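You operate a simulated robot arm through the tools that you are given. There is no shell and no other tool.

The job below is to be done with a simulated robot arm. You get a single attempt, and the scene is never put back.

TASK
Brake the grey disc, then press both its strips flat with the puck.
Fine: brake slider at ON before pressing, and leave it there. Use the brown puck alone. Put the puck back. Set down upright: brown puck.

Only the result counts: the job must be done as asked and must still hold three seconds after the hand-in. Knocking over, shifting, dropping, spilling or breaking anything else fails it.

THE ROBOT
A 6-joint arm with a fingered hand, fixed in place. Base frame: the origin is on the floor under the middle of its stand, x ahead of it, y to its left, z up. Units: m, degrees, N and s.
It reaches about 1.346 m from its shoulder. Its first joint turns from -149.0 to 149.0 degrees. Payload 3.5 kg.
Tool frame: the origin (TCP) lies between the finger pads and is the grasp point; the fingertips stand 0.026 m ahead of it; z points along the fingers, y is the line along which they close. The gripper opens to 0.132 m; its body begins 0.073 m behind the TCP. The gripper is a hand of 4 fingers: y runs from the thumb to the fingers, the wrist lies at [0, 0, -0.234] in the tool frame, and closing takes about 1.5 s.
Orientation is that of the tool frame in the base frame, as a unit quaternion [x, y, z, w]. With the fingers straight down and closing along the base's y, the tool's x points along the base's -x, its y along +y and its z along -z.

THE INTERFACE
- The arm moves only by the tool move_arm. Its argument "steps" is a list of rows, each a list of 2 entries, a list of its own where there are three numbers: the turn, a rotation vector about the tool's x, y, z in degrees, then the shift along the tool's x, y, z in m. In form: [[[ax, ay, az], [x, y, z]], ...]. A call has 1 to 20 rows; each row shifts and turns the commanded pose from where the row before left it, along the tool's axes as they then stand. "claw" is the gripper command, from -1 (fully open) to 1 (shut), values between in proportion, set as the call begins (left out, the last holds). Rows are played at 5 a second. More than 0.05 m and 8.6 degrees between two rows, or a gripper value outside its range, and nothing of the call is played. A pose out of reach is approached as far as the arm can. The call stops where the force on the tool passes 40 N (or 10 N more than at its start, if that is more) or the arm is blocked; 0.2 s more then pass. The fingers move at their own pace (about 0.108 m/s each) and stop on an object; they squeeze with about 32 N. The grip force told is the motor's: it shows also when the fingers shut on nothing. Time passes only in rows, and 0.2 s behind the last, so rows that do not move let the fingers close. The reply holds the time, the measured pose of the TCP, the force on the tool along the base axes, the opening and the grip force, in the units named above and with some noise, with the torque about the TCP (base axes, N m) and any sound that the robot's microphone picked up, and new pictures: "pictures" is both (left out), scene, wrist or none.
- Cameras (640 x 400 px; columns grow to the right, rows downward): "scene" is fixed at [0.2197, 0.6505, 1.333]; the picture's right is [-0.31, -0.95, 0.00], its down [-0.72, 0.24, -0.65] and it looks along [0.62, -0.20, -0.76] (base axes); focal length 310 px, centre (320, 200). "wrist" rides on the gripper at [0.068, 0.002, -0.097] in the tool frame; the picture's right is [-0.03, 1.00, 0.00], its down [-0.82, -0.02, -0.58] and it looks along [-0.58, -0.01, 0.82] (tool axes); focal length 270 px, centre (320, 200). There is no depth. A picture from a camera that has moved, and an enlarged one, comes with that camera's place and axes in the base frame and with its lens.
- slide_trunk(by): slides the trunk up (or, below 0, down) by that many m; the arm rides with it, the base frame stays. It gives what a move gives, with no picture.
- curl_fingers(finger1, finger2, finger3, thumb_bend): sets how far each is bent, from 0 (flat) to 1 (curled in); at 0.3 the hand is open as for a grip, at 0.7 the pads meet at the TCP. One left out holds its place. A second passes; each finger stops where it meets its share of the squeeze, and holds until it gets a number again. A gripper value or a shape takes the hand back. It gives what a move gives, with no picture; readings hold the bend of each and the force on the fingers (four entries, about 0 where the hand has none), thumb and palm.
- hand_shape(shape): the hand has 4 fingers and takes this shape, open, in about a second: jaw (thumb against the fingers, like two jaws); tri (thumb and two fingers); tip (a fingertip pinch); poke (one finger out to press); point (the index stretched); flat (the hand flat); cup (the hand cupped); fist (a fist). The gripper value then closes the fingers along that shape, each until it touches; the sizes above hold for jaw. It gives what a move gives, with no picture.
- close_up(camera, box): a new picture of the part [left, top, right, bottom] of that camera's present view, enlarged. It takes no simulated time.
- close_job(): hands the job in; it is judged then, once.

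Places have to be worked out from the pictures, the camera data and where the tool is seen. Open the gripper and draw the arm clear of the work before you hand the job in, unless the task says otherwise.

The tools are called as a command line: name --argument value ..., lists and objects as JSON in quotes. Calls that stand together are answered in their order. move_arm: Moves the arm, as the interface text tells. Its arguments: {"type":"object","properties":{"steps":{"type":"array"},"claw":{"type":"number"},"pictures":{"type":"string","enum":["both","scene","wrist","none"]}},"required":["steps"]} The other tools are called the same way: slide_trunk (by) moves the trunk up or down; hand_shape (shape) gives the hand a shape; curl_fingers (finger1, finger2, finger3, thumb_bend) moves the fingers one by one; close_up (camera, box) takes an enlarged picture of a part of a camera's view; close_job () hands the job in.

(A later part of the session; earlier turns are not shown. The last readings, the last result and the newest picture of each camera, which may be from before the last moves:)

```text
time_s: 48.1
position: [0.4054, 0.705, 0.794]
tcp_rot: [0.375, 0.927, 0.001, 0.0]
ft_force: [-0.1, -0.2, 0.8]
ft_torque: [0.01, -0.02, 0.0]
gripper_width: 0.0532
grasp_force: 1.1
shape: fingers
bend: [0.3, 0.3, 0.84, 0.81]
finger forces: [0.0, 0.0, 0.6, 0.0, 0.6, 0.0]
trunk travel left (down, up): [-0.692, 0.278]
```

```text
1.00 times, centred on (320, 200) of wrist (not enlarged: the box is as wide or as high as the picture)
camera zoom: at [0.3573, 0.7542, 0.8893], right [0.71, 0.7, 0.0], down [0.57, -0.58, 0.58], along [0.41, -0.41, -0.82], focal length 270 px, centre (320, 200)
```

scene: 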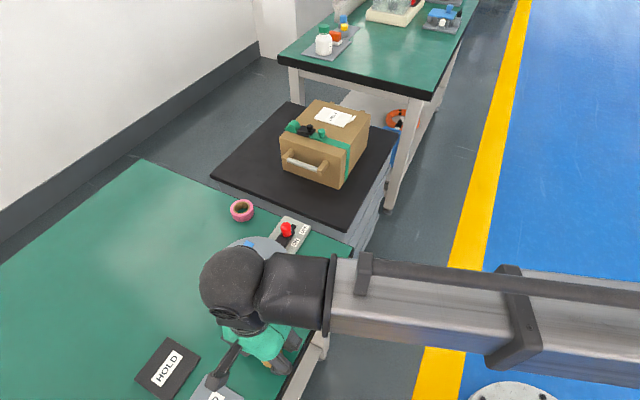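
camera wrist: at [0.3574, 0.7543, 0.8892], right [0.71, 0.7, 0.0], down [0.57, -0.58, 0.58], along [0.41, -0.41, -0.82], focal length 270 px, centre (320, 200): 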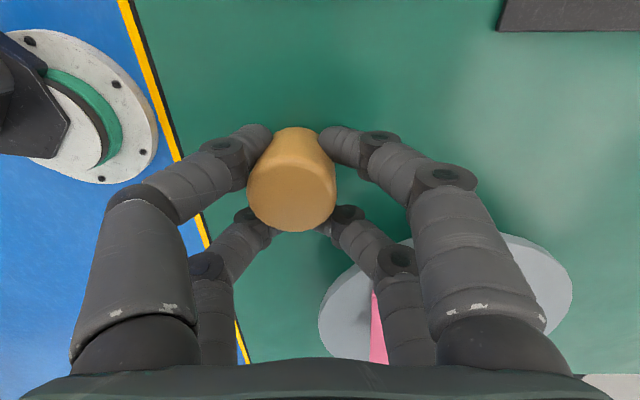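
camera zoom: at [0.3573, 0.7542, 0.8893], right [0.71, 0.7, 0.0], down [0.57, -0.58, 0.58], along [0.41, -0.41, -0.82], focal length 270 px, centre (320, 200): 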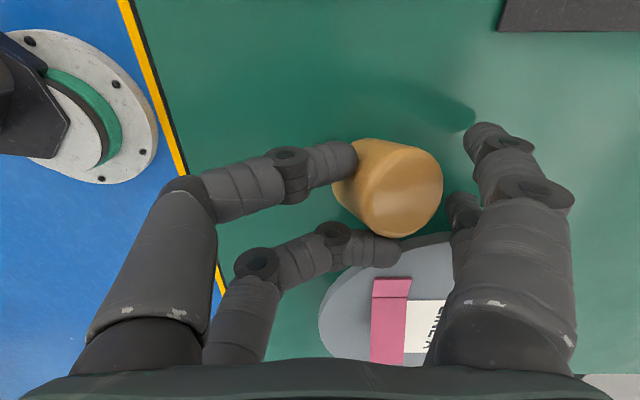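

Releasing that way made the left digits swing in and push the puck toward the disc, so I need to check carefully whether it's still upright.

close_up --camera "wrist" --box '[300, 110, 480, 260]'

close_up --camera "scene" --box '[180, 260, 320, 400]'

```text
2.67 times, centred on (390, 185) of wrist
camera zoom: at [0.3573, 0.7542, 0.8893], right [0.71, 0.7, 0.0], down [0.57, -0.58, 0.58], along [0.41, -0.41, -0.82], focal length 721 px, centre (133, 240)
```

zoom: 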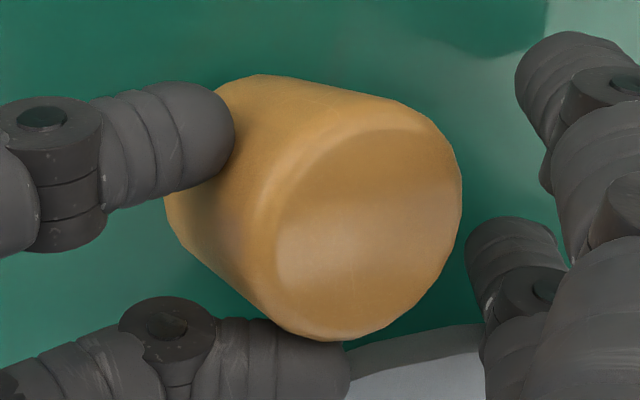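

```text
2.86 times, centred on (250, 330) of scene
camera zoom: at [0.2197, 0.6505, 1.333], right [-0.31, -0.95, 0.0], down [-0.72, 0.24, -0.65], along [0.62, -0.2, -0.76], focal length 885 px, centre (520, -171)
```

zoom: 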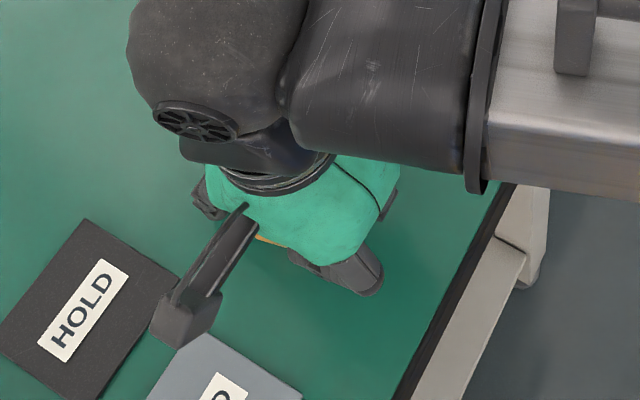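

The puck looks tilted about 25–30° toward +y, propped by the two left digits with light force, so it should rock back upright if I retreat gently. I'm backing the hand away along tool −y in 2 mm rows.

move_arm --steps '[[[0, 0, 0], [0, -0.002, 0]], [[0, 0, 0], [0, -0.002, 0]], [[0, 0, 0], [0, -0.002, 0]], [[0, 0, 0], [0, -0.002, 0]], [[0, 0, 0], [0, -0.002, 0]], [[0, 0, 0], [0, 0, 0]]]' --pictures "wrist"

close_up --camera "wrist" --box '[300, 110, 480, 260]'

```text
time_s: 49.5
position: [0.3984, 0.6978, 0.7937]
tcp_rot: [0.375, 0.927, 0.001, 0.0]
ft_force: [0.9, -0.2, 0.0]
ft_torque: [-0.03, 0.01, -0.01]
gripper_width: 0.0529
grasp_force: 0.2
shape: fingers
bend: [0.3, 0.3, 0.84, 0.81]
finger forces: [0.1, 0.0, 0.1, 0.1, 0.1, 0.0]
trunk travel left (down, up): [-0.692, 0.278]
camera wrist: at [0.3497, 0.7472, 0.8893], right [0.71, 0.7, 0.0], down [0.57, -0.58, 0.58], along [0.41, -0.41, -0.82], focal length 270 px, centre (320, 200)
```

wrist: 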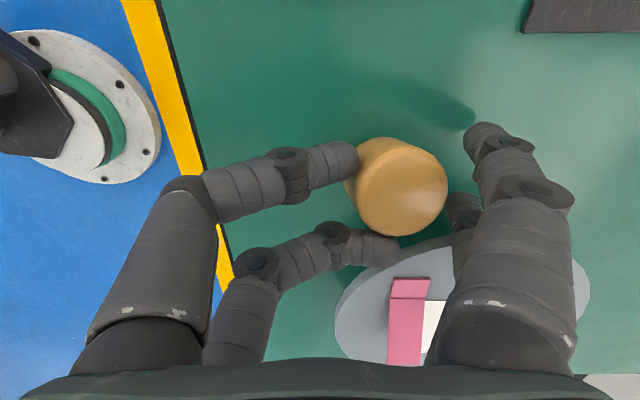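

```text
2.67 times, centred on (390, 185) of wrist
camera zoom: at [0.3497, 0.7472, 0.8893], right [0.71, 0.7, 0.0], down [0.57, -0.58, 0.58], along [0.41, -0.41, -0.82], focal length 721 px, centre (133, 240)
```

zoom: 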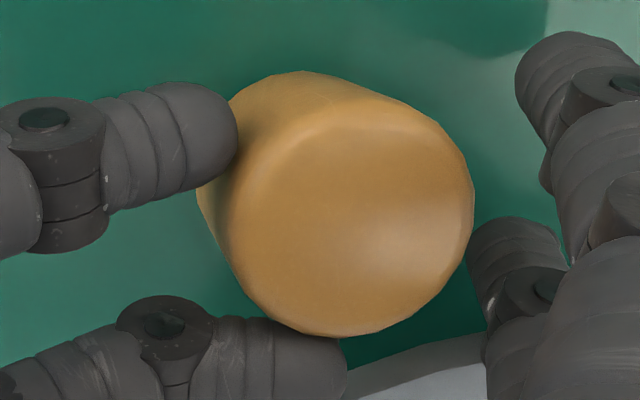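

The puck is rocking back as the digits retreat. I'm continuing another 8 mm slowly.

move_arm --steps '[[[0, 0, 0], [0, -0.002, 0]], [[0, 0, 0], [0, -0.002, 0]], [[0, 0, 0], [0, -0.002, 0]], [[0, 0, 0], [0, -0.002, 0]], [[0, 0, 0], [0, 0, 0]], [[0, 0, 0], [0, 0, 0]]]' --pictures "wrist"

close_up --camera "wrist" --box '[300, 110, 480, 260]'

```text
time_s: 50.9
position: [0.3938, 0.694, 0.7928]
tcp_rot: [0.375, 0.927, 0.001, -0.001]
ft_force: [-0.1, -0.7, -1.1]
ft_torque: [0.02, -0.03, -0.06]
gripper_width: 0.0525
grasp_force: 0.2
shape: fingers
bend: [0.3, 0.3, 0.84, 0.81]
finger forces: [0.0, 0.0, 0.2, 0.0, 0.0, 0.1]
trunk travel left (down, up): [-0.692, 0.278]
camera wrist: at [0.3445, 0.7421, 0.8893], right [0.71, 0.7, 0.0], down [0.57, -0.58, 0.58], along [0.41, -0.41, -0.82], focal length 270 px, centre (320, 200)
```

wrist: 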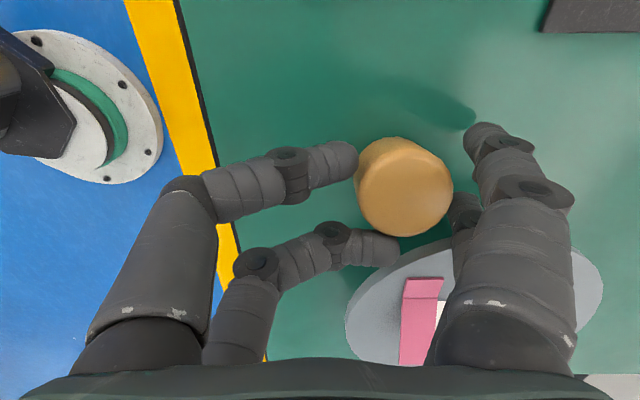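

```text
2.67 times, centred on (390, 185) of wrist
camera zoom: at [0.3445, 0.7421, 0.8893], right [0.71, 0.7, 0.0], down [0.57, -0.58, 0.58], along [0.41, -0.41, -0.82], focal length 721 px, centre (133, 240)
```

zoom: 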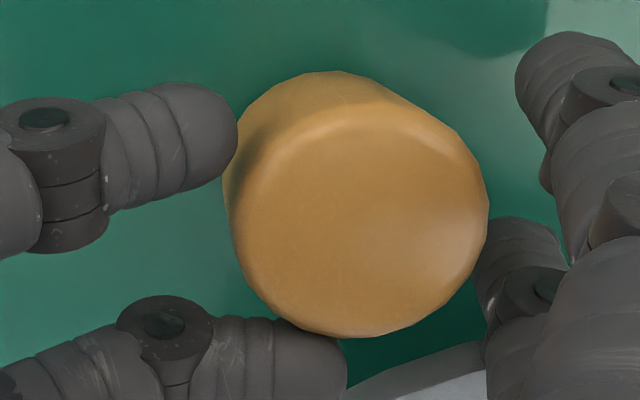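

The puck is nearly upright but one edge seems to rest on the far-left fingertip. I'll back off 5 mm more, still clear of the right digits, then swing the left digits open to free it.

move_arm --steps '[[[0, 0, 0], [0, -0.0015, 0]], [[0, 0, 0], [0, -0.0015, 0]], [[0, 0, 0], [0, -0.002, 0]], [[0, 0, 0], [0, 0, 0]], [[0, 0, 0], [0, 0, 0]]]' --pictures "none"

close_up --camera "wrist" --box '[300, 110, 480, 260]'

```text
time_s: 52.1
position: [0.3897, 0.6895, 0.7939]
tcp_rot: [0.375, 0.927, 0.001, 0.0]
ft_force: [-0.3, 0.6, -0.6]
ft_torque: [0.03, 0.01, 0.01]
gripper_width: 0.0524
grasp_force: 0.4
shape: fingers
bend: [0.3, 0.3, 0.84, 0.81]
finger forces: [0.0, 0.0, 0.4, 0.1, 0.0, 0.0]
trunk travel left (down, up): [-0.692, 0.278]
```

```text
2.67 times, centred on (390, 185) of wrist
camera zoom: at [0.3412, 0.7383, 0.8893], right [0.71, 0.7, 0.0], down [0.57, -0.58, 0.58], along [0.41, -0.41, -0.82], focal length 721 px, centre (133, 240)
```

zoom: 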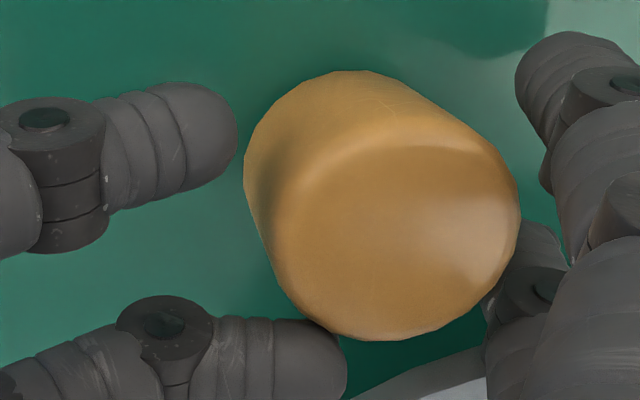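

The puck is still resting lightly on the far-left tip (0.4 N, about 7° tilt) and isn't being dragged. I'm swinging finger3 and the thumb open so it can settle flat.

curl_fingers --finger3 0.3 --thumb_bend 0.3

close_up --camera "wrist" --box '[0, 0, 640, 400]'

close_up --camera "wrist" --box '[300, 110, 480, 260]'

```text
time_s: 53.1
position: [0.3897, 0.6894, 0.7922]
tcp_rot: [0.375, 0.927, 0.0, 0.001]
ft_force: [0.4, -0.1, -0.4]
ft_torque: [-0.01, 0.0, -0.02]
gripper_width: 0.1324
grasp_force: 0.1
shape: fingers
bend: [0.3, 0.3, 0.3, 0.3]
finger forces: [0.0, 0.1, 0.0, 0.0, 0.1, 0.0]
trunk travel left (down, up): [-0.692, 0.278]
```

```text
1.00 times, centred on (320, 200) of wrist (not enlarged: the box is as wide or as high as the picture)
camera zoom: at [0.3412, 0.7384, 0.8893], right [0.71, 0.7, 0.0], down [0.57, -0.58, 0.58], along [0.41, -0.41, -0.82], focal length 270 px, centre (320, 200)
```

zoom: 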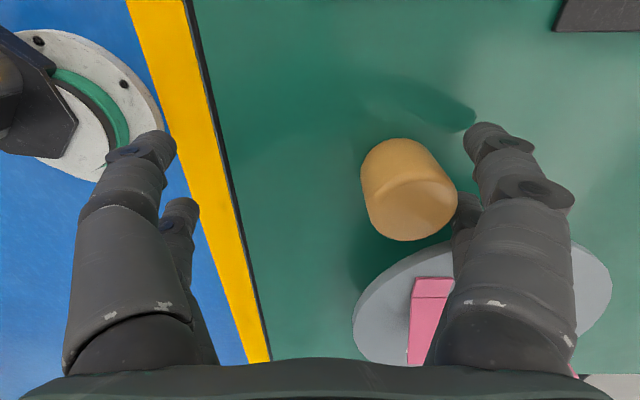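

```text
2.67 times, centred on (390, 185) of wrist
camera zoom: at [0.3412, 0.7384, 0.8893], right [0.71, 0.7, 0.0], down [0.57, -0.58, 0.58], along [0.41, -0.41, -0.82], focal length 721 px, centre (133, 240)
```

zoom: 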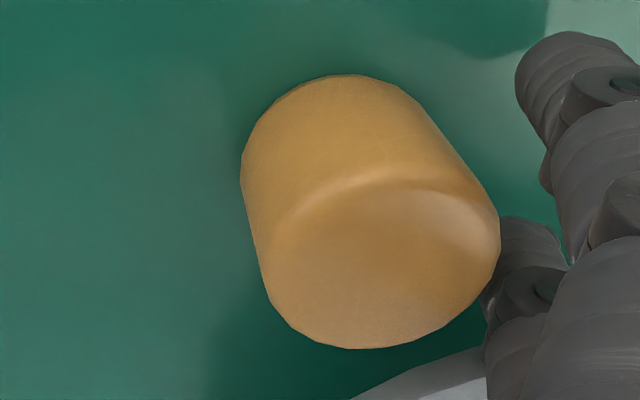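

The puck settled upright at about (0.421, 0.716). The far digit pair can pinch it across its diameter while keeping the other digits away from the disc, so I'm moving to put the puck at tool x = −0.0195 and centred in y.

move_arm --steps '[[[0, 0, 0], [0, 0.008, 0]], [[0, 0, 0], [0, 0.009, 0]], [[0, 0, 0], [0, 0.008, 0]], [[0, 0, 0], [0, 0.008, 0]], [[0, 0, 0], [0, 0.0082, 0]], [[0, 0, 0], [0.0074, 0, 0]], [[0, 0, 0], [0.0074, 0, 0]], [[0, 0, 0], [0, 0, 0]]]' --claw -1

close_up --camera "wrist" --box '[220, 130, 420, 270]'

```text
time_s: 54.9
position: [0.4081, 0.7291, 0.7924]
tcp_rot: [0.374, 0.928, 0.001, 0.0]
ft_force: [-0.1, -0.3, 0.3]
ft_torque: [-0.02, 0.01, -0.03]
gripper_width: 0.1319
grasp_force: 0.0
shape: jaw
bend: [0.3, 0.3, 0.3, 0.3]
finger forces: [0.0, 0.1, 0.0, 0.0, 0.1, 0.1]
trunk travel left (down, up): [-0.692, 0.278]
camera wrist: at [0.3595, 0.7773, 0.8893], right [0.71, 0.7, 0.0], down [0.57, -0.58, 0.58], along [0.41, -0.41, -0.82], focal length 270 px, centre (320, 200)
```

scene: 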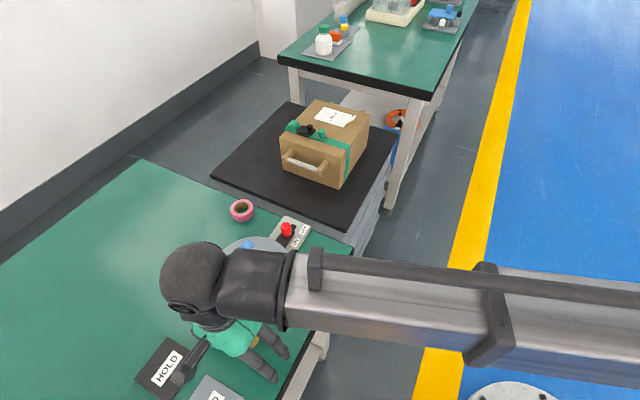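
wrist: 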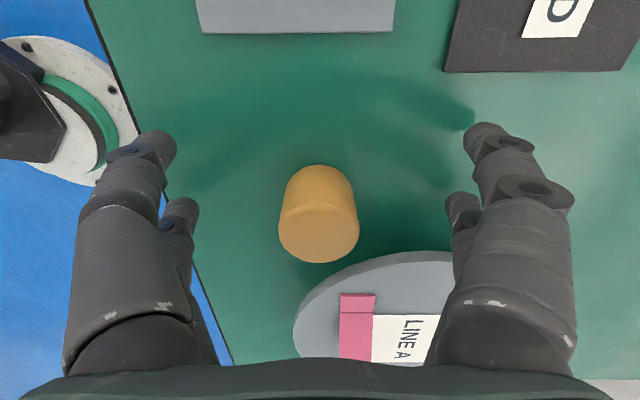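

```text
2.86 times, centred on (320, 200) of wrist
camera zoom: at [0.3595, 0.7773, 0.8893], right [0.71, 0.7, 0.0], down [0.57, -0.58, 0.58], along [0.41, -0.41, -0.82], focal length 772 px, centre (320, 200)
```

zoom: 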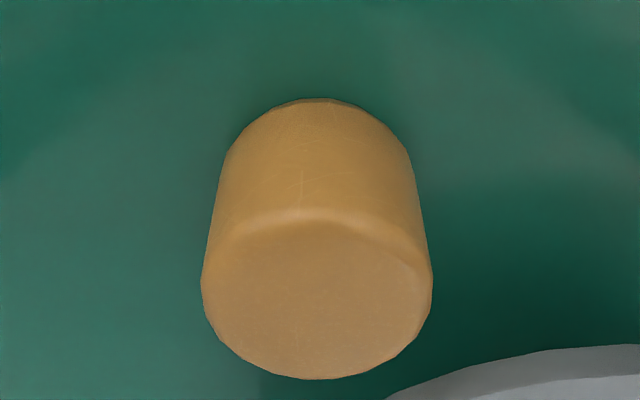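

The puck is upright and centred at tool (−0.020, 0.000), right between the far pair. I'm closing part-way to 48 mm first to check the alignment.

move_arm --steps '[[[0, 0, 0], [0, 0, 0]], [[0, 0, 0], [0, 0, 0]], [[0, 0, 0], [0, 0, 0]], [[0, 0, 0], [0, 0, 0]]]' --claw 0.27 --pictures "wrist"

close_up --camera "wrist" --box '[220, 130, 420, 270]'

```text
time_s: 55.9
position: [0.4081, 0.7276, 0.7927]
tcp_rot: [0.374, 0.927, 0.0, 0.0]
ft_force: [0.1, 0.1, -0.4]
ft_torque: [0.0, 0.0, 0.0]
gripper_width: 0.0488
grasp_force: 0.0
shape: jaw
bend: [0.73, 0.73, 0.73, 0.7]
finger forces: [0.0, 0.0, 0.0, 0.0, 0.0, 0.0]
trunk travel left (down, up): [-0.692, 0.278]
camera wrist: at [0.3596, 0.7772, 0.8893], right [0.71, 0.7, 0.0], down [0.57, -0.58, 0.58], along [0.41, -0.41, -0.82], focal length 270 px, centre (320, 200)
```

wrist: 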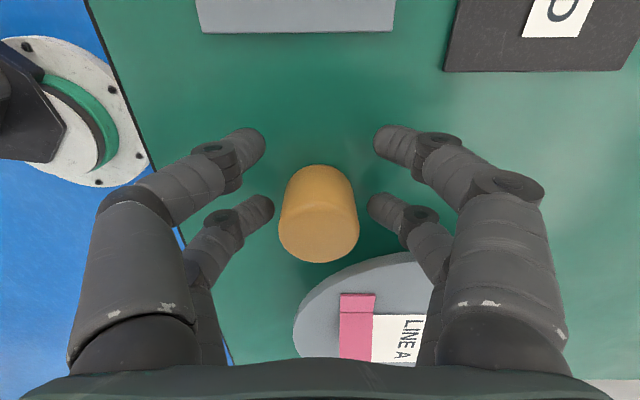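

```text
2.86 times, centred on (320, 200) of wrist
camera zoom: at [0.3596, 0.7772, 0.8893], right [0.71, 0.7, 0.0], down [0.57, -0.58, 0.58], along [0.41, -0.41, -0.82], focal length 772 px, centre (320, 200)
```

zoom: 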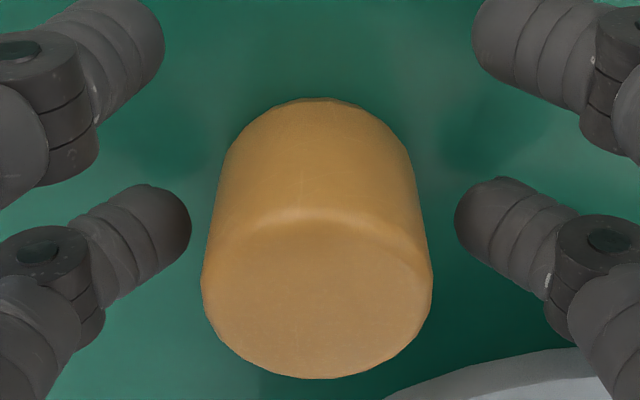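

The far tips look about 2–5 mm toward +x of the puck's axis. I'm shifting 2.5 mm along −x to split the uncertainty, then closing fully.

move_arm --steps '[[[0, 0, 0], [-0.0025, 0, 0]], [[0, 0, 0], [0, 0, 0]]]' --pictures "none"

move_arm --steps '[[[0, 0, 0], [0, 0, 0]], [[0, 0, 0], [0, 0, 0]], [[0, 0, 0], [0, 0, 0]], [[0, 0, 0], [0, 0, 0]], [[0, 0, 0], [0, 0, 0]]]' --claw 1 --pictures "wrist"

close_up --camera "wrist" --box '[220, 130, 420, 270]'

```text
time_s: 56.5
position: [0.4106, 0.7271, 0.7929]
tcp_rot: [0.374, 0.927, 0.0, 0.0]
ft_force: [-0.1, 0.0, -0.5]
ft_torque: [-0.01, 0.0, 0.0]
gripper_width: 0.0488
grasp_force: 0.0
shape: jaw
bend: [0.73, 0.73, 0.73, 0.7]
finger forces: [0.0, 0.1, 0.1, 0.1, 0.1, 0.0]
trunk travel left (down, up): [-0.692, 0.278]
```

```text
time_s: 57.7
position: [0.4107, 0.7277, 0.7934]
tcp_rot: [0.374, 0.927, 0.0, 0.001]
ft_force: [0.1, -0.2, -0.9]
ft_torque: [0.03, 0.02, -0.01]
gripper_width: 0.0008
grasp_force: 31.7
shape: jaw
bend: [0.62, 0.73, 0.74, 0.7]
finger forces: [0.0, 26.1, 28.0, 0.0, 0.0, 0.0]
trunk travel left (down, up): [-0.692, 0.278]
camera wrist: at [0.3622, 0.7758, 0.8893], right [0.71, 0.7, 0.0], down [0.57, -0.58, 0.58], along [0.41, -0.41, -0.82], focal length 270 px, centre (320, 200)
```

wrist: 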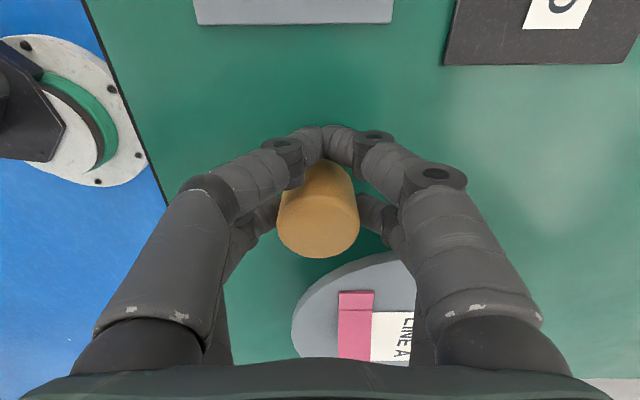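

```text
2.86 times, centred on (320, 200) of wrist
camera zoom: at [0.3622, 0.7758, 0.8893], right [0.71, 0.7, 0.0], down [0.57, -0.58, 0.58], along [0.41, -0.41, -0.82], focal length 772 px, centre (320, 200)
```

zoom: 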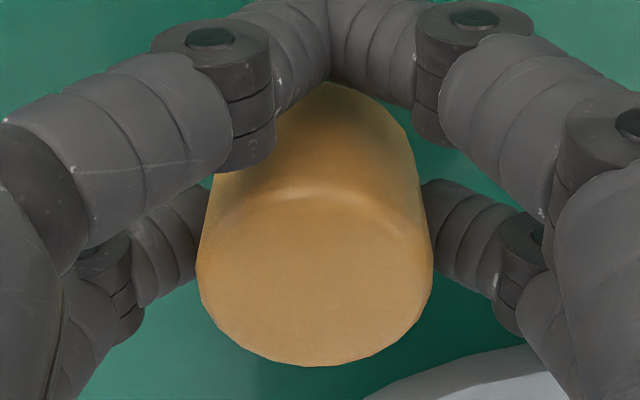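

Now the far pair (finger2 and finger3) holds the puck across its diameter at 26–28 N, while the near pair has shut on itself just ahead of it. I'd like the near tips apart so they can't touch a strip, so I'll set the gripper to about 33 mm and check that the far pair still squeezes.

move_arm --steps '[[[0, 0, 0], [0, 0, 0]], [[0, 0, 0], [0, 0, 0]], [[0, 0, 0], [0, 0, 0]], [[0, 0, 0], [0, 0, 0]]]' --claw 0.6 --pictures "wrist"

close_up --camera "wrist" --box '[220, 130, 420, 270]'

```text
time_s: 58.7
position: [0.4109, 0.7271, 0.7932]
tcp_rot: [0.375, 0.927, 0.001, 0.001]
ft_force: [-0.3, -0.8, 2.8]
ft_torque: [-0.05, -0.04, -0.04]
gripper_width: 0.0274
grasp_force: 0.1
shape: jaw
bend: [0.73, 0.73, 0.72, 0.7]
finger forces: [0.0, 1.6, 2.6, 0.1, 0.1, 0.1]
trunk travel left (down, up): [-0.692, 0.278]
camera wrist: at [0.3621, 0.7756, 0.8895], right [0.71, 0.7, 0.0], down [0.57, -0.58, 0.58], along [0.41, -0.41, -0.82], focal length 270 px, centre (320, 200)
```

wrist: 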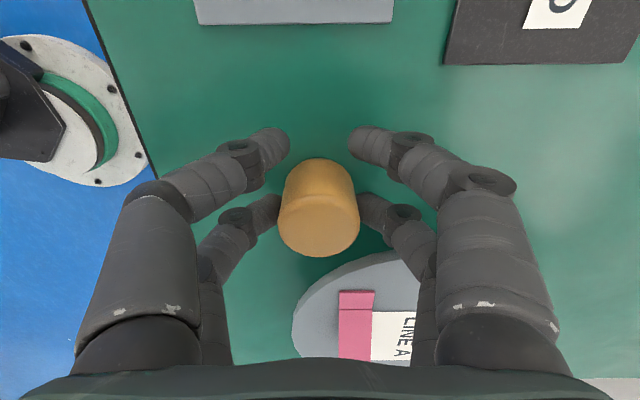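

```text
2.86 times, centred on (320, 200) of wrist
camera zoom: at [0.3621, 0.7756, 0.8895], right [0.71, 0.7, 0.0], down [0.57, -0.58, 0.58], along [0.41, -0.41, -0.82], focal length 772 px, centre (320, 200)
```

zoom: 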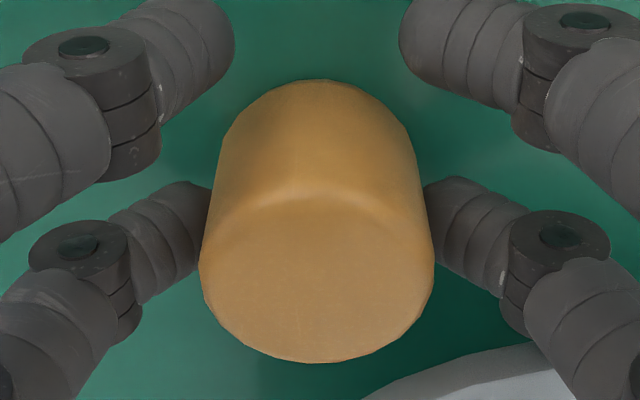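

At 0.6 the squeeze drops to 2 N, so I'll use full closure, with a slightly higher grip so the shut near tips clear the strips by more. I'm opening to release the puck in place first.

move_arm --steps '[[[0, 0, 0], [0, 0, 0]], [[0, 0, 0], [0, 0, 0]], [[0, 0, 0], [0, 0, 0]]]' --claw 0.27 --pictures "none"

close_up --camera "wrist" --box '[220, 130, 420, 270]'

```text
time_s: 59.5
position: [0.4105, 0.7271, 0.793]
tcp_rot: [0.375, 0.927, 0.001, 0.001]
ft_force: [-0.6, 0.3, -0.1]
ft_torque: [0.02, -0.01, 0.01]
gripper_width: 0.0478
grasp_force: 0.0
shape: jaw
bend: [0.73, 0.73, 0.73, 0.7]
finger forces: [0.0, 0.0, 0.1, 0.0, 0.0, 0.0]
trunk travel left (down, up): [-0.692, 0.278]
```

```text
2.86 times, centred on (320, 200) of wrist
camera zoom: at [0.3622, 0.7758, 0.8893], right [0.71, 0.7, 0.0], down [0.57, -0.58, 0.58], along [0.41, -0.41, -0.82], focal length 772 px, centre (320, 200)
```

zoom: 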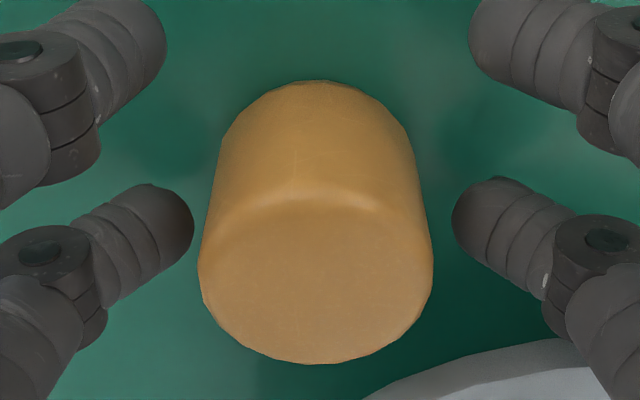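

The puck released cleanly in place. I'm raising the trunk 5 mm for a higher grip, then closing fully.

slide_trunk --by 0.005

move_arm --steps '[[[0, 0, 0], [0, 0, 0]], [[0, 0, 0], [0, 0, 0]], [[0, 0, 0], [0, 0, 0]], [[0, 0, 0], [0, 0, 0]], [[0, 0, 0], [0, 0, 0]], [[0, 0, 0], [0, 0, 0]]]' --claw 1 --pictures "wrist"

close_up --camera "wrist" --box '[220, 130, 420, 270]'

```text
time_s: 60.1
position: [0.411, 0.727, 0.7986]
tcp_rot: [0.375, 0.927, 0.0, 0.0]
ft_force: [0.0, 1.1, 0.9]
ft_torque: [-0.04, -0.03, 0.0]
gripper_width: 0.0478
grasp_force: 0.1
shape: jaw
bend: [0.73, 0.73, 0.73, 0.7]
finger forces: [0.0, 0.0, 0.0, 0.0, 0.0, 0.0]
trunk travel left (down, up): [-0.697, 0.273]
```

```text
time_s: 61.5
position: [0.411, 0.7266, 0.7988]
tcp_rot: [0.374, 0.927, 0.0, 0.0]
ft_force: [-0.2, 0.1, -1.5]
ft_torque: [0.01, -0.01, 0.01]
gripper_width: 0.0003
grasp_force: 31.8
shape: jaw
bend: [0.61, 0.73, 0.74, 0.7]
finger forces: [0.0, 26.6, 27.9, 0.1, 0.0, 0.0]
trunk travel left (down, up): [-0.697, 0.273]
camera wrist: at [0.3622, 0.7758, 0.8943], right [0.71, 0.7, 0.0], down [0.57, -0.58, 0.58], along [0.41, -0.41, -0.82], focal length 270 px, centre (320, 200)
```

wrist: 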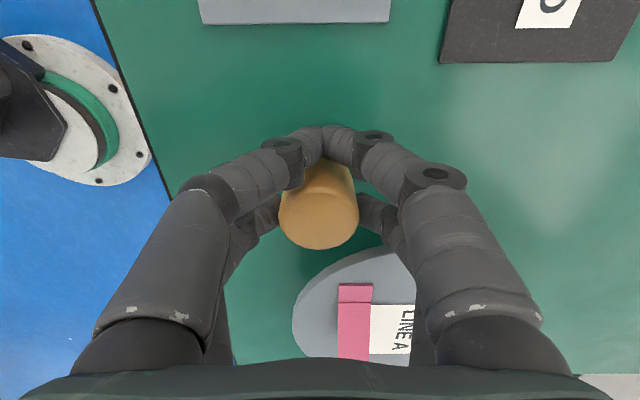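

```text
2.86 times, centred on (320, 200) of wrist
camera zoom: at [0.3622, 0.7758, 0.8943], right [0.71, 0.7, 0.0], down [0.57, -0.58, 0.58], along [0.41, -0.41, -0.82], focal length 772 px, centre (320, 200)
```

zoom: 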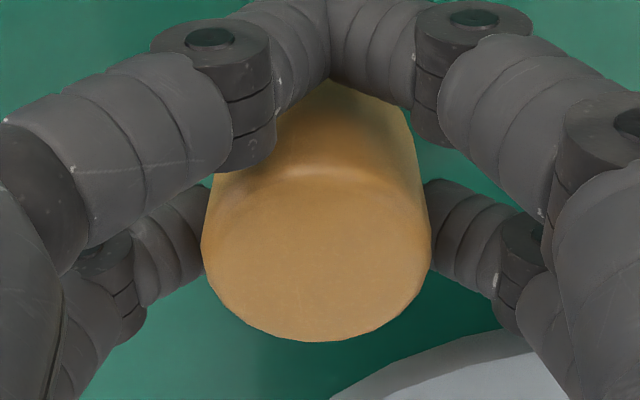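

The far pair grips at about 27 N. I'm lifting 10 mm as a test and will compare the puck's place in the wrist view to check for slip or tilt.

slide_trunk --by 0.01

close_up --camera "wrist" --box '[220, 130, 420, 270]'

```text
time_s: 62.0
position: [0.4103, 0.7266, 0.8089]
tcp_rot: [0.375, 0.927, 0.001, 0.0]
ft_force: [1.0, 0.3, -0.7]
ft_torque: [0.02, 0.02, 0.01]
gripper_width: 0.0006
grasp_force: 31.5
shape: jaw
bend: [0.61, 0.73, 0.74, 0.7]
finger forces: [0.1, 26.6, 27.9, 0.1, 0.0, 0.0]
trunk travel left (down, up): [-0.707, 0.263]
```

```text
2.86 times, centred on (320, 200) of wrist
camera zoom: at [0.3622, 0.7759, 0.9043], right [0.71, 0.7, 0.0], down [0.57, -0.58, 0.58], along [0.41, -0.41, -0.82], focal length 772 px, centre (320, 200)
```

zoom: 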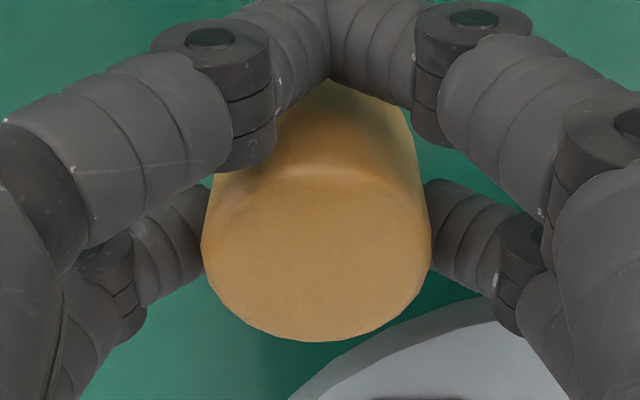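

The puck is held firmly and upright; its view in the hand didn't change. I'm lifting 80 mm to clear the flaps and knob before moving over the disc.

slide_trunk --by 0.08

```text
time_s: 63.2
position: [0.4103, 0.7265, 0.8881]
tcp_rot: [0.374, 0.927, 0.0, 0.001]
ft_force: [-0.4, 0.7, -0.9]
ft_torque: [-0.02, -0.02, 0.03]
gripper_width: 0.0007
grasp_force: 32.3
shape: jaw
bend: [0.61, 0.73, 0.74, 0.7]
finger forces: [0.1, 26.6, 27.8, 0.0, 0.0, 0.0]
trunk travel left (down, up): [-0.787, 0.183]
```

I'm moving over the pink strip's flap, with the puck-centre target at about (0.502, 0.666).

move_arm --steps '[[[0, 0, 0], [-0.0308, 0.0065, 0]], [[0, 0, 0], [-0.0308, 0.0065, 0]], [[0, 0, 0], [-0.0309, 0.0066, 0]], [[0, 0, 0], [0, 0, 0]]]'

close_up --camera "scene" --box '[190, 210, 330, 320]'

```text
time_s: 64.2
position: [0.4928, 0.6767, 0.8882]
tcp_rot: [0.374, 0.927, 0.001, 0.001]
ft_force: [-0.2, 0.2, -0.2]
ft_torque: [0.02, 0.01, -0.04]
gripper_width: 0.0007
grasp_force: 31.5
shape: jaw
bend: [0.61, 0.73, 0.74, 0.7]
finger forces: [0.0, 26.6, 27.9, 0.0, 0.0, 0.1]
trunk travel left (down, up): [-0.787, 0.183]
camera wrist: at [0.4443, 0.7253, 0.9843], right [0.71, 0.7, 0.0], down [0.57, -0.58, 0.58], along [0.41, -0.41, -0.82], focal length 270 px, centre (320, 200)
```

scene: 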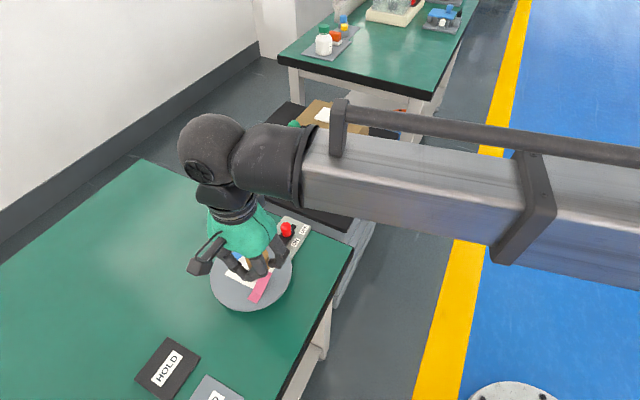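
wrist: 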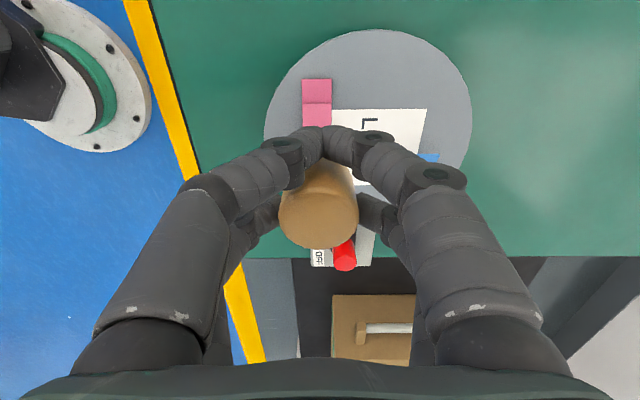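

```text
3.64 times, centred on (260, 265) of scene
camera zoom: at [0.2197, 0.6505, 1.333], right [-0.31, -0.95, 0.0], down [-0.72, 0.24, -0.65], along [0.62, -0.2, -0.76], focal length 1126 px, centre (538, -36)
```

zoom: 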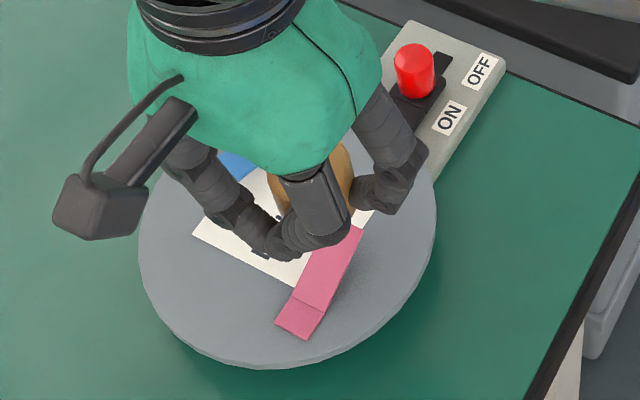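

In the wrist view the pink strip lies right on the hand's centreline. I'm zooming in to pin down the crease before lowering.

close_up --camera "wrist" --box '[260, 60, 400, 150]'

```text
4.44 times, centred on (330, 105) of wrist
camera zoom: at [0.4443, 0.7253, 0.9843], right [0.71, 0.7, 0.0], down [0.57, -0.58, 0.58], along [0.41, -0.41, -0.82], focal length 1201 px, centre (276, 622)
```

zoom: 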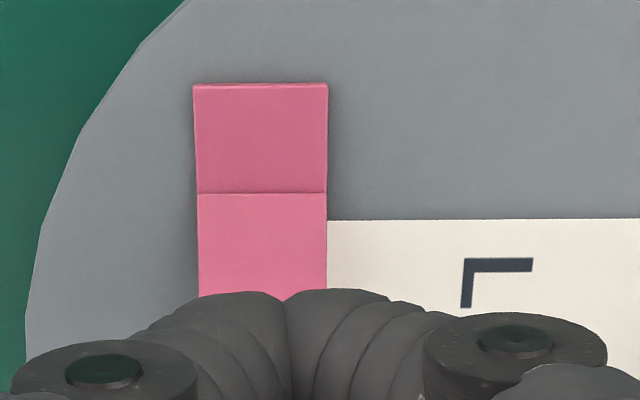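

The crease is 30 mm ahead of the puck centre, so a 3 mm shift along +x centres the puck on the flap. Then I'm lowering the trunk 30 mm, which leaves the puck bottom at about z=0.82, just above the flap tip.

move_arm --steps '[[[0, 0, 0], [0.003, -0.0007, 0]], [[0, 0, 0], [0, 0, 0]]]' --pictures "none"

slide_trunk --by -0.03

close_up --camera "scene" --box '[190, 210, 330, 320]'

close_up --camera "wrist" --box '[220, 60, 420, 270]'

```text
time_s: 64.8
position: [0.489, 0.6787, 0.888]
tcp_rot: [0.375, 0.927, 0.0, 0.0]
ft_force: [0.0, 0.3, -0.6]
ft_torque: [0.0, 0.01, -0.02]
gripper_width: 0.0007
grasp_force: 32.2
shape: jaw
bend: [0.61, 0.73, 0.74, 0.7]
finger forces: [0.0, 26.6, 27.9, 0.0, 0.1, 0.0]
trunk travel left (down, up): [-0.787, 0.183]
```

```text
time_s: 65.6
position: [0.4887, 0.6787, 0.859]
tcp_rot: [0.375, 0.927, 0.0, 0.0]
ft_force: [0.2, 0.6, -0.5]
ft_torque: [0.05, -0.01, 0.03]
gripper_width: 0.0007
grasp_force: 32.1
shape: jaw
bend: [0.61, 0.73, 0.74, 0.7]
finger forces: [0.0, 26.6, 27.9, 0.0, 0.1, 0.0]
trunk travel left (down, up): [-0.757, 0.213]
```

```text
3.64 times, centred on (260, 265) of scene
camera zoom: at [0.2197, 0.6505, 1.333], right [-0.31, -0.95, 0.0], down [-0.72, 0.24, -0.65], along [0.62, -0.2, -0.76], focal length 1126 px, centre (538, -36)
```

zoom: 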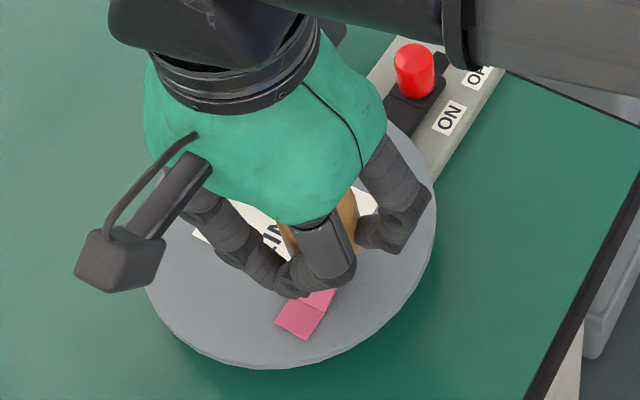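

```text
1.90 times, centred on (320, 165) of wrist
camera zoom: at [0.4405, 0.7274, 0.9543], right [0.71, 0.7, 0.0], down [0.57, -0.58, 0.58], along [0.41, -0.41, -0.82], focal length 515 px, centre (320, 267)
```

zoom: 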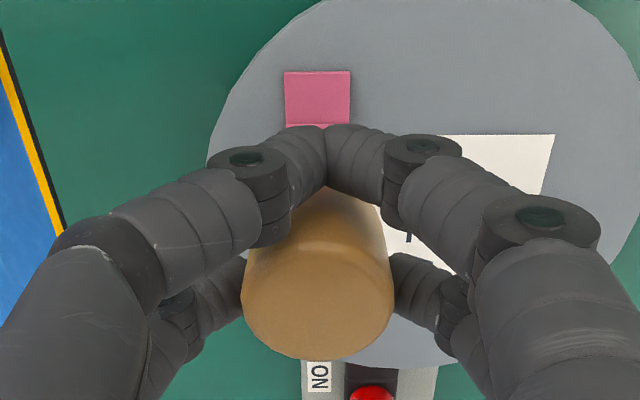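

The alignment holds, with the crease 26 mm ahead of the puck centre and the strip centred sideways. I'm now lowering 8 mm and watching the force.

slide_trunk --by -0.008

close_up --camera "wrist" --box '[220, 60, 420, 270]'

```text
time_s: 66.1
position: [0.4883, 0.6791, 0.8502]
tcp_rot: [0.375, 0.927, 0.0, 0.0]
ft_force: [0.0, -0.5, -1.6]
ft_torque: [0.04, 0.02, 0.01]
gripper_width: 0.0006
grasp_force: 32.3
shape: jaw
bend: [0.61, 0.73, 0.74, 0.7]
finger forces: [0.0, 26.6, 28.0, 0.0, 0.1, 0.0]
trunk travel left (down, up): [-0.749, 0.221]
```

```text
1.90 times, centred on (320, 165) of wrist
camera zoom: at [0.4405, 0.7275, 0.9463], right [0.71, 0.7, 0.0], down [0.57, -0.58, 0.58], along [0.41, -0.41, -0.82], focal length 515 px, centre (320, 267)
```

zoom: 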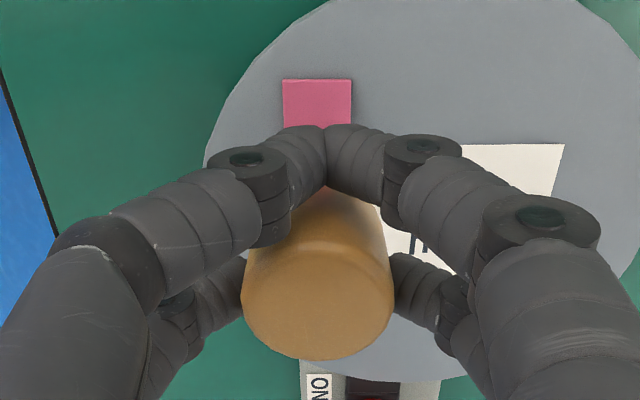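

There's no contact yet. I'm lowering another 6 mm.

slide_trunk --by -0.006

```text
time_s: 66.7
position: [0.4884, 0.6786, 0.8436]
tcp_rot: [0.375, 0.927, 0.0, 0.0]
ft_force: [-0.5, 0.3, -0.2]
ft_torque: [-0.02, 0.05, 0.0]
gripper_width: 0.0006
grasp_force: 32.1
shape: jaw
bend: [0.61, 0.73, 0.74, 0.7]
finger forces: [0.0, 26.6, 28.0, 0.1, 0.1, 0.0]
trunk travel left (down, up): [-0.743, 0.227]
```

Still no reaction, with the puck bottom at about z=0.806. I'm lowering 5 mm more.

slide_trunk --by -0.005

close_up --camera "wrist" --box '[220, 60, 420, 270]'

close_up --camera "scene" --box '[190, 210, 330, 320]'

```text
time_s: 67.2
position: [0.4894, 0.6784, 0.8387]
tcp_rot: [0.375, 0.927, 0.0, 0.001]
ft_force: [0.3, -0.7, -1.2]
ft_torque: [0.0, 0.04, -0.01]
gripper_width: 0.0008
grasp_force: 31.7
shape: jaw
bend: [0.61, 0.73, 0.74, 0.7]
finger forces: [0.0, 26.6, 28.1, 0.1, 0.0, 0.0]
trunk travel left (down, up): [-0.738, 0.232]
```

```text
1.90 times, centred on (320, 165) of wrist
camera zoom: at [0.4405, 0.7275, 0.9353], right [0.71, 0.7, 0.0], down [0.57, -0.58, 0.58], along [0.41, -0.41, -0.82], focal length 515 px, centre (320, 267)
```

zoom: 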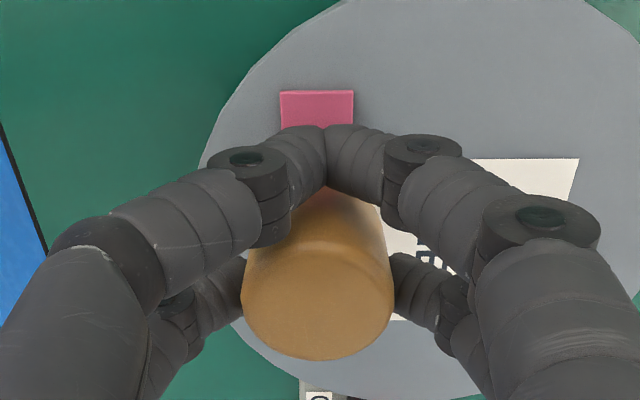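

```text
3.64 times, centred on (260, 265) of scene
camera zoom: at [0.2197, 0.6505, 1.333], right [-0.31, -0.95, 0.0], down [-0.72, 0.24, -0.65], along [0.62, -0.2, -0.76], focal length 1126 px, centre (538, -36)
```

zoom: 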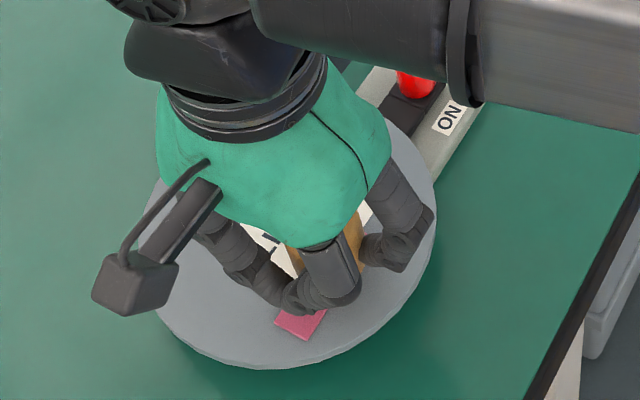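

Near tips are about 2 cm above the disc and the puck bottom about 8 mm above it. I'm lowering another 4 mm.

slide_trunk --by -0.004

```text
time_s: 67.8
position: [0.4889, 0.6786, 0.8349]
tcp_rot: [0.375, 0.927, 0.001, -0.001]
ft_force: [0.5, -0.3, -1.0]
ft_torque: [0.01, 0.0, -0.03]
gripper_width: 0.0007
grasp_force: 31.6
shape: jaw
bend: [0.61, 0.73, 0.74, 0.7]
finger forces: [0.0, 26.7, 28.0, 0.0, 0.0, 0.0]
trunk travel left (down, up): [-0.734, 0.236]
```

The finger forces are creeping up only slightly, with no net force yet. I'm continuing in 2 mm steps.

slide_trunk --by -0.002

```text
time_s: 68.3
position: [0.4895, 0.6787, 0.8337]
tcp_rot: [0.375, 0.927, 0.001, 0.0]
ft_force: [0.4, 0.2, 4.6]
ft_torque: [-0.05, -0.02, -0.01]
gripper_width: 0.0009
grasp_force: 32.4
shape: jaw
bend: [0.61, 0.73, 0.74, 0.7]
finger forces: [0.0, 28.6, 29.2, 0.0, 0.0, 0.1]
trunk travel left (down, up): [-0.732, 0.238]
```

Contact shows at 4.6 N, with the puck meeting the strip and disc. I'm pressing another 1 mm.

slide_trunk --by -0.001

```text
time_s: 68.8
position: [0.4885, 0.6781, 0.833]
tcp_rot: [0.375, 0.927, 0.001, 0.001]
ft_force: [2.7, 0.3, 9.2]
ft_torque: [-0.12, -0.16, 0.03]
gripper_width: 0.0009
grasp_force: 32.1
shape: jaw
bend: [0.61, 0.74, 0.74, 0.7]
finger forces: [0.0, 30.3, 30.2, 0.0, 0.0, 0.0]
trunk travel left (down, up): [-0.731, 0.239]
```

The press is at 9 N and rising steadily. One more millimetre.

slide_trunk --by -0.001

close_up --camera "wrist" --box '[220, 60, 420, 270]'

close_up --camera "scene" --box '[210, 240, 310, 320]'

```text
time_s: 69.3
position: [0.4888, 0.6773, 0.8326]
tcp_rot: [0.374, 0.927, 0.001, -0.001]
ft_force: [3.4, -0.6, 14.4]
ft_torque: [-0.12, -0.21, 0.01]
gripper_width: 0.0008
grasp_force: 32.6
shape: jaw
bend: [0.61, 0.74, 0.74, 0.7]
finger forces: [0.0, 32.2, 31.3, 0.0, 0.0, 0.1]
trunk travel left (down, up): [-0.73, 0.24]
```

```text
1.90 times, centred on (320, 165) of wrist
camera zoom: at [0.4403, 0.7267, 0.9282], right [0.71, 0.7, 0.0], down [0.57, -0.58, 0.58], along [0.41, -0.41, -0.82], focal length 515 px, centre (320, 267)
```

zoom: 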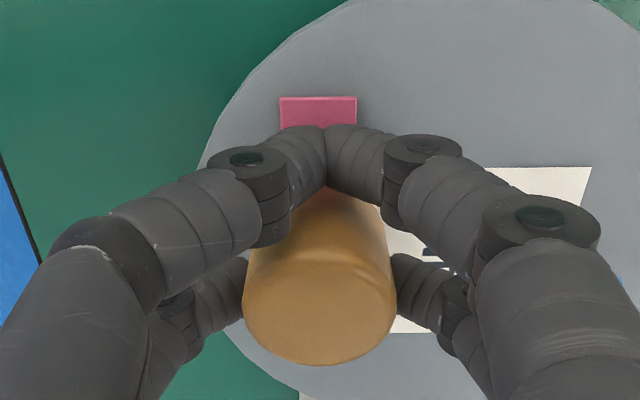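

```text
5.00 times, centred on (260, 280) of scene
camera zoom: at [0.2197, 0.6505, 1.333], right [-0.31, -0.95, 0.0], down [-0.72, 0.24, -0.65], along [0.62, -0.2, -0.76], focal length 1549 px, centre (620, -200)
```

zoom: 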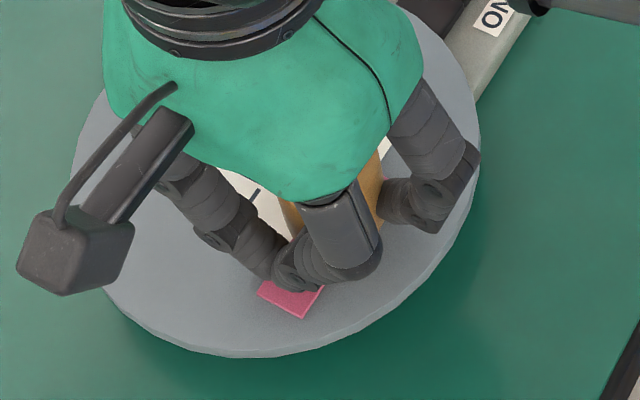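

The press is at 14 N with the puck still square in the grip. One more millimetre, then a one-second hold.

slide_trunk --by -0.001

move_arm --steps '[[[0, 0, 0], [0, 0, 0]], [[0, 0, 0], [0, 0, 0]], [[0, 0, 0], [0, 0, 0]], [[0, 0, 0], [0, 0, 0]], [[0, 0, 0], [0, 0, 0]]]' --pictures "none"

```text
time_s: 69.8
position: [0.4891, 0.6782, 0.8304]
tcp_rot: [0.374, 0.927, 0.001, 0.0]
ft_force: [4.6, -0.3, 18.3]
ft_torque: [-0.19, -0.33, 0.03]
gripper_width: 0.001
grasp_force: 31.9
shape: jaw
bend: [0.61, 0.74, 0.74, 0.7]
finger forces: [0.1, 34.0, 32.2, 0.0, 0.0, 0.1]
trunk travel left (down, up): [-0.729, 0.241]
```

```text
time_s: 71.0
position: [0.4899, 0.6779, 0.8315]
tcp_rot: [0.374, 0.927, 0.001, 0.0]
ft_force: [5.3, -1.3, 18.8]
ft_torque: [-0.18, -0.35, -0.03]
gripper_width: 0.0014
grasp_force: 31.9
shape: jaw
bend: [0.61, 0.74, 0.74, 0.7]
finger forces: [0.0, 34.3, 32.2, 0.0, 0.1, 0.0]
trunk travel left (down, up): [-0.729, 0.241]
```

I held about 19 N for a second. Now I'm raising 50 mm to inspect the pink strip and the puck.

slide_trunk --by 0.05

close_up --camera "wrist" --box '[220, 60, 420, 270]'

close_up --camera "scene" --box '[190, 210, 330, 320]'

```text
time_s: 71.9
position: [0.4897, 0.6783, 0.8803]
tcp_rot: [0.375, 0.927, 0.0, 0.0]
ft_force: [0.0, -0.1, -0.6]
ft_torque: [-0.01, -0.01, 0.02]
gripper_width: 0.0008
grasp_force: 32.2
shape: jaw
bend: [0.61, 0.74, 0.74, 0.7]
finger forces: [0.1, 30.1, 31.6, 0.0, 0.0, 0.0]
trunk travel left (down, up): [-0.779, 0.191]
```

```text
1.90 times, centred on (320, 165) of wrist
camera zoom: at [0.4405, 0.7276, 0.9762], right [0.71, 0.7, 0.0], down [0.57, -0.58, 0.58], along [0.41, -0.41, -0.82], focal length 515 px, centre (320, 267)
```

zoom: 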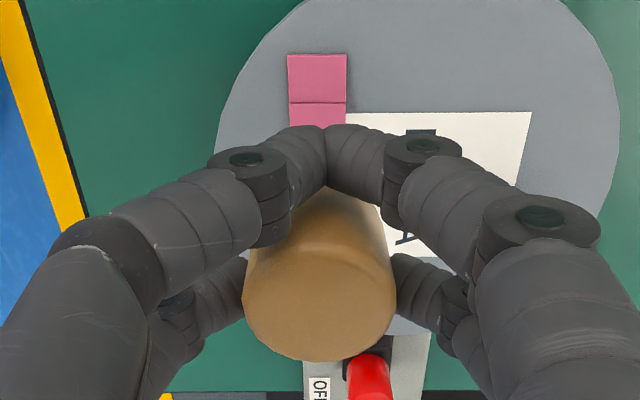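

```text
3.64 times, centred on (260, 265) of scene
camera zoom: at [0.2197, 0.6505, 1.333], right [-0.31, -0.95, 0.0], down [-0.72, 0.24, -0.65], along [0.62, -0.2, -0.76], focal length 1126 px, centre (538, -36)
```

zoom: 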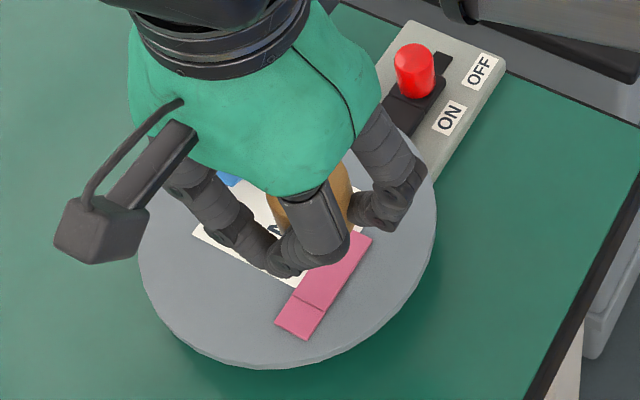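

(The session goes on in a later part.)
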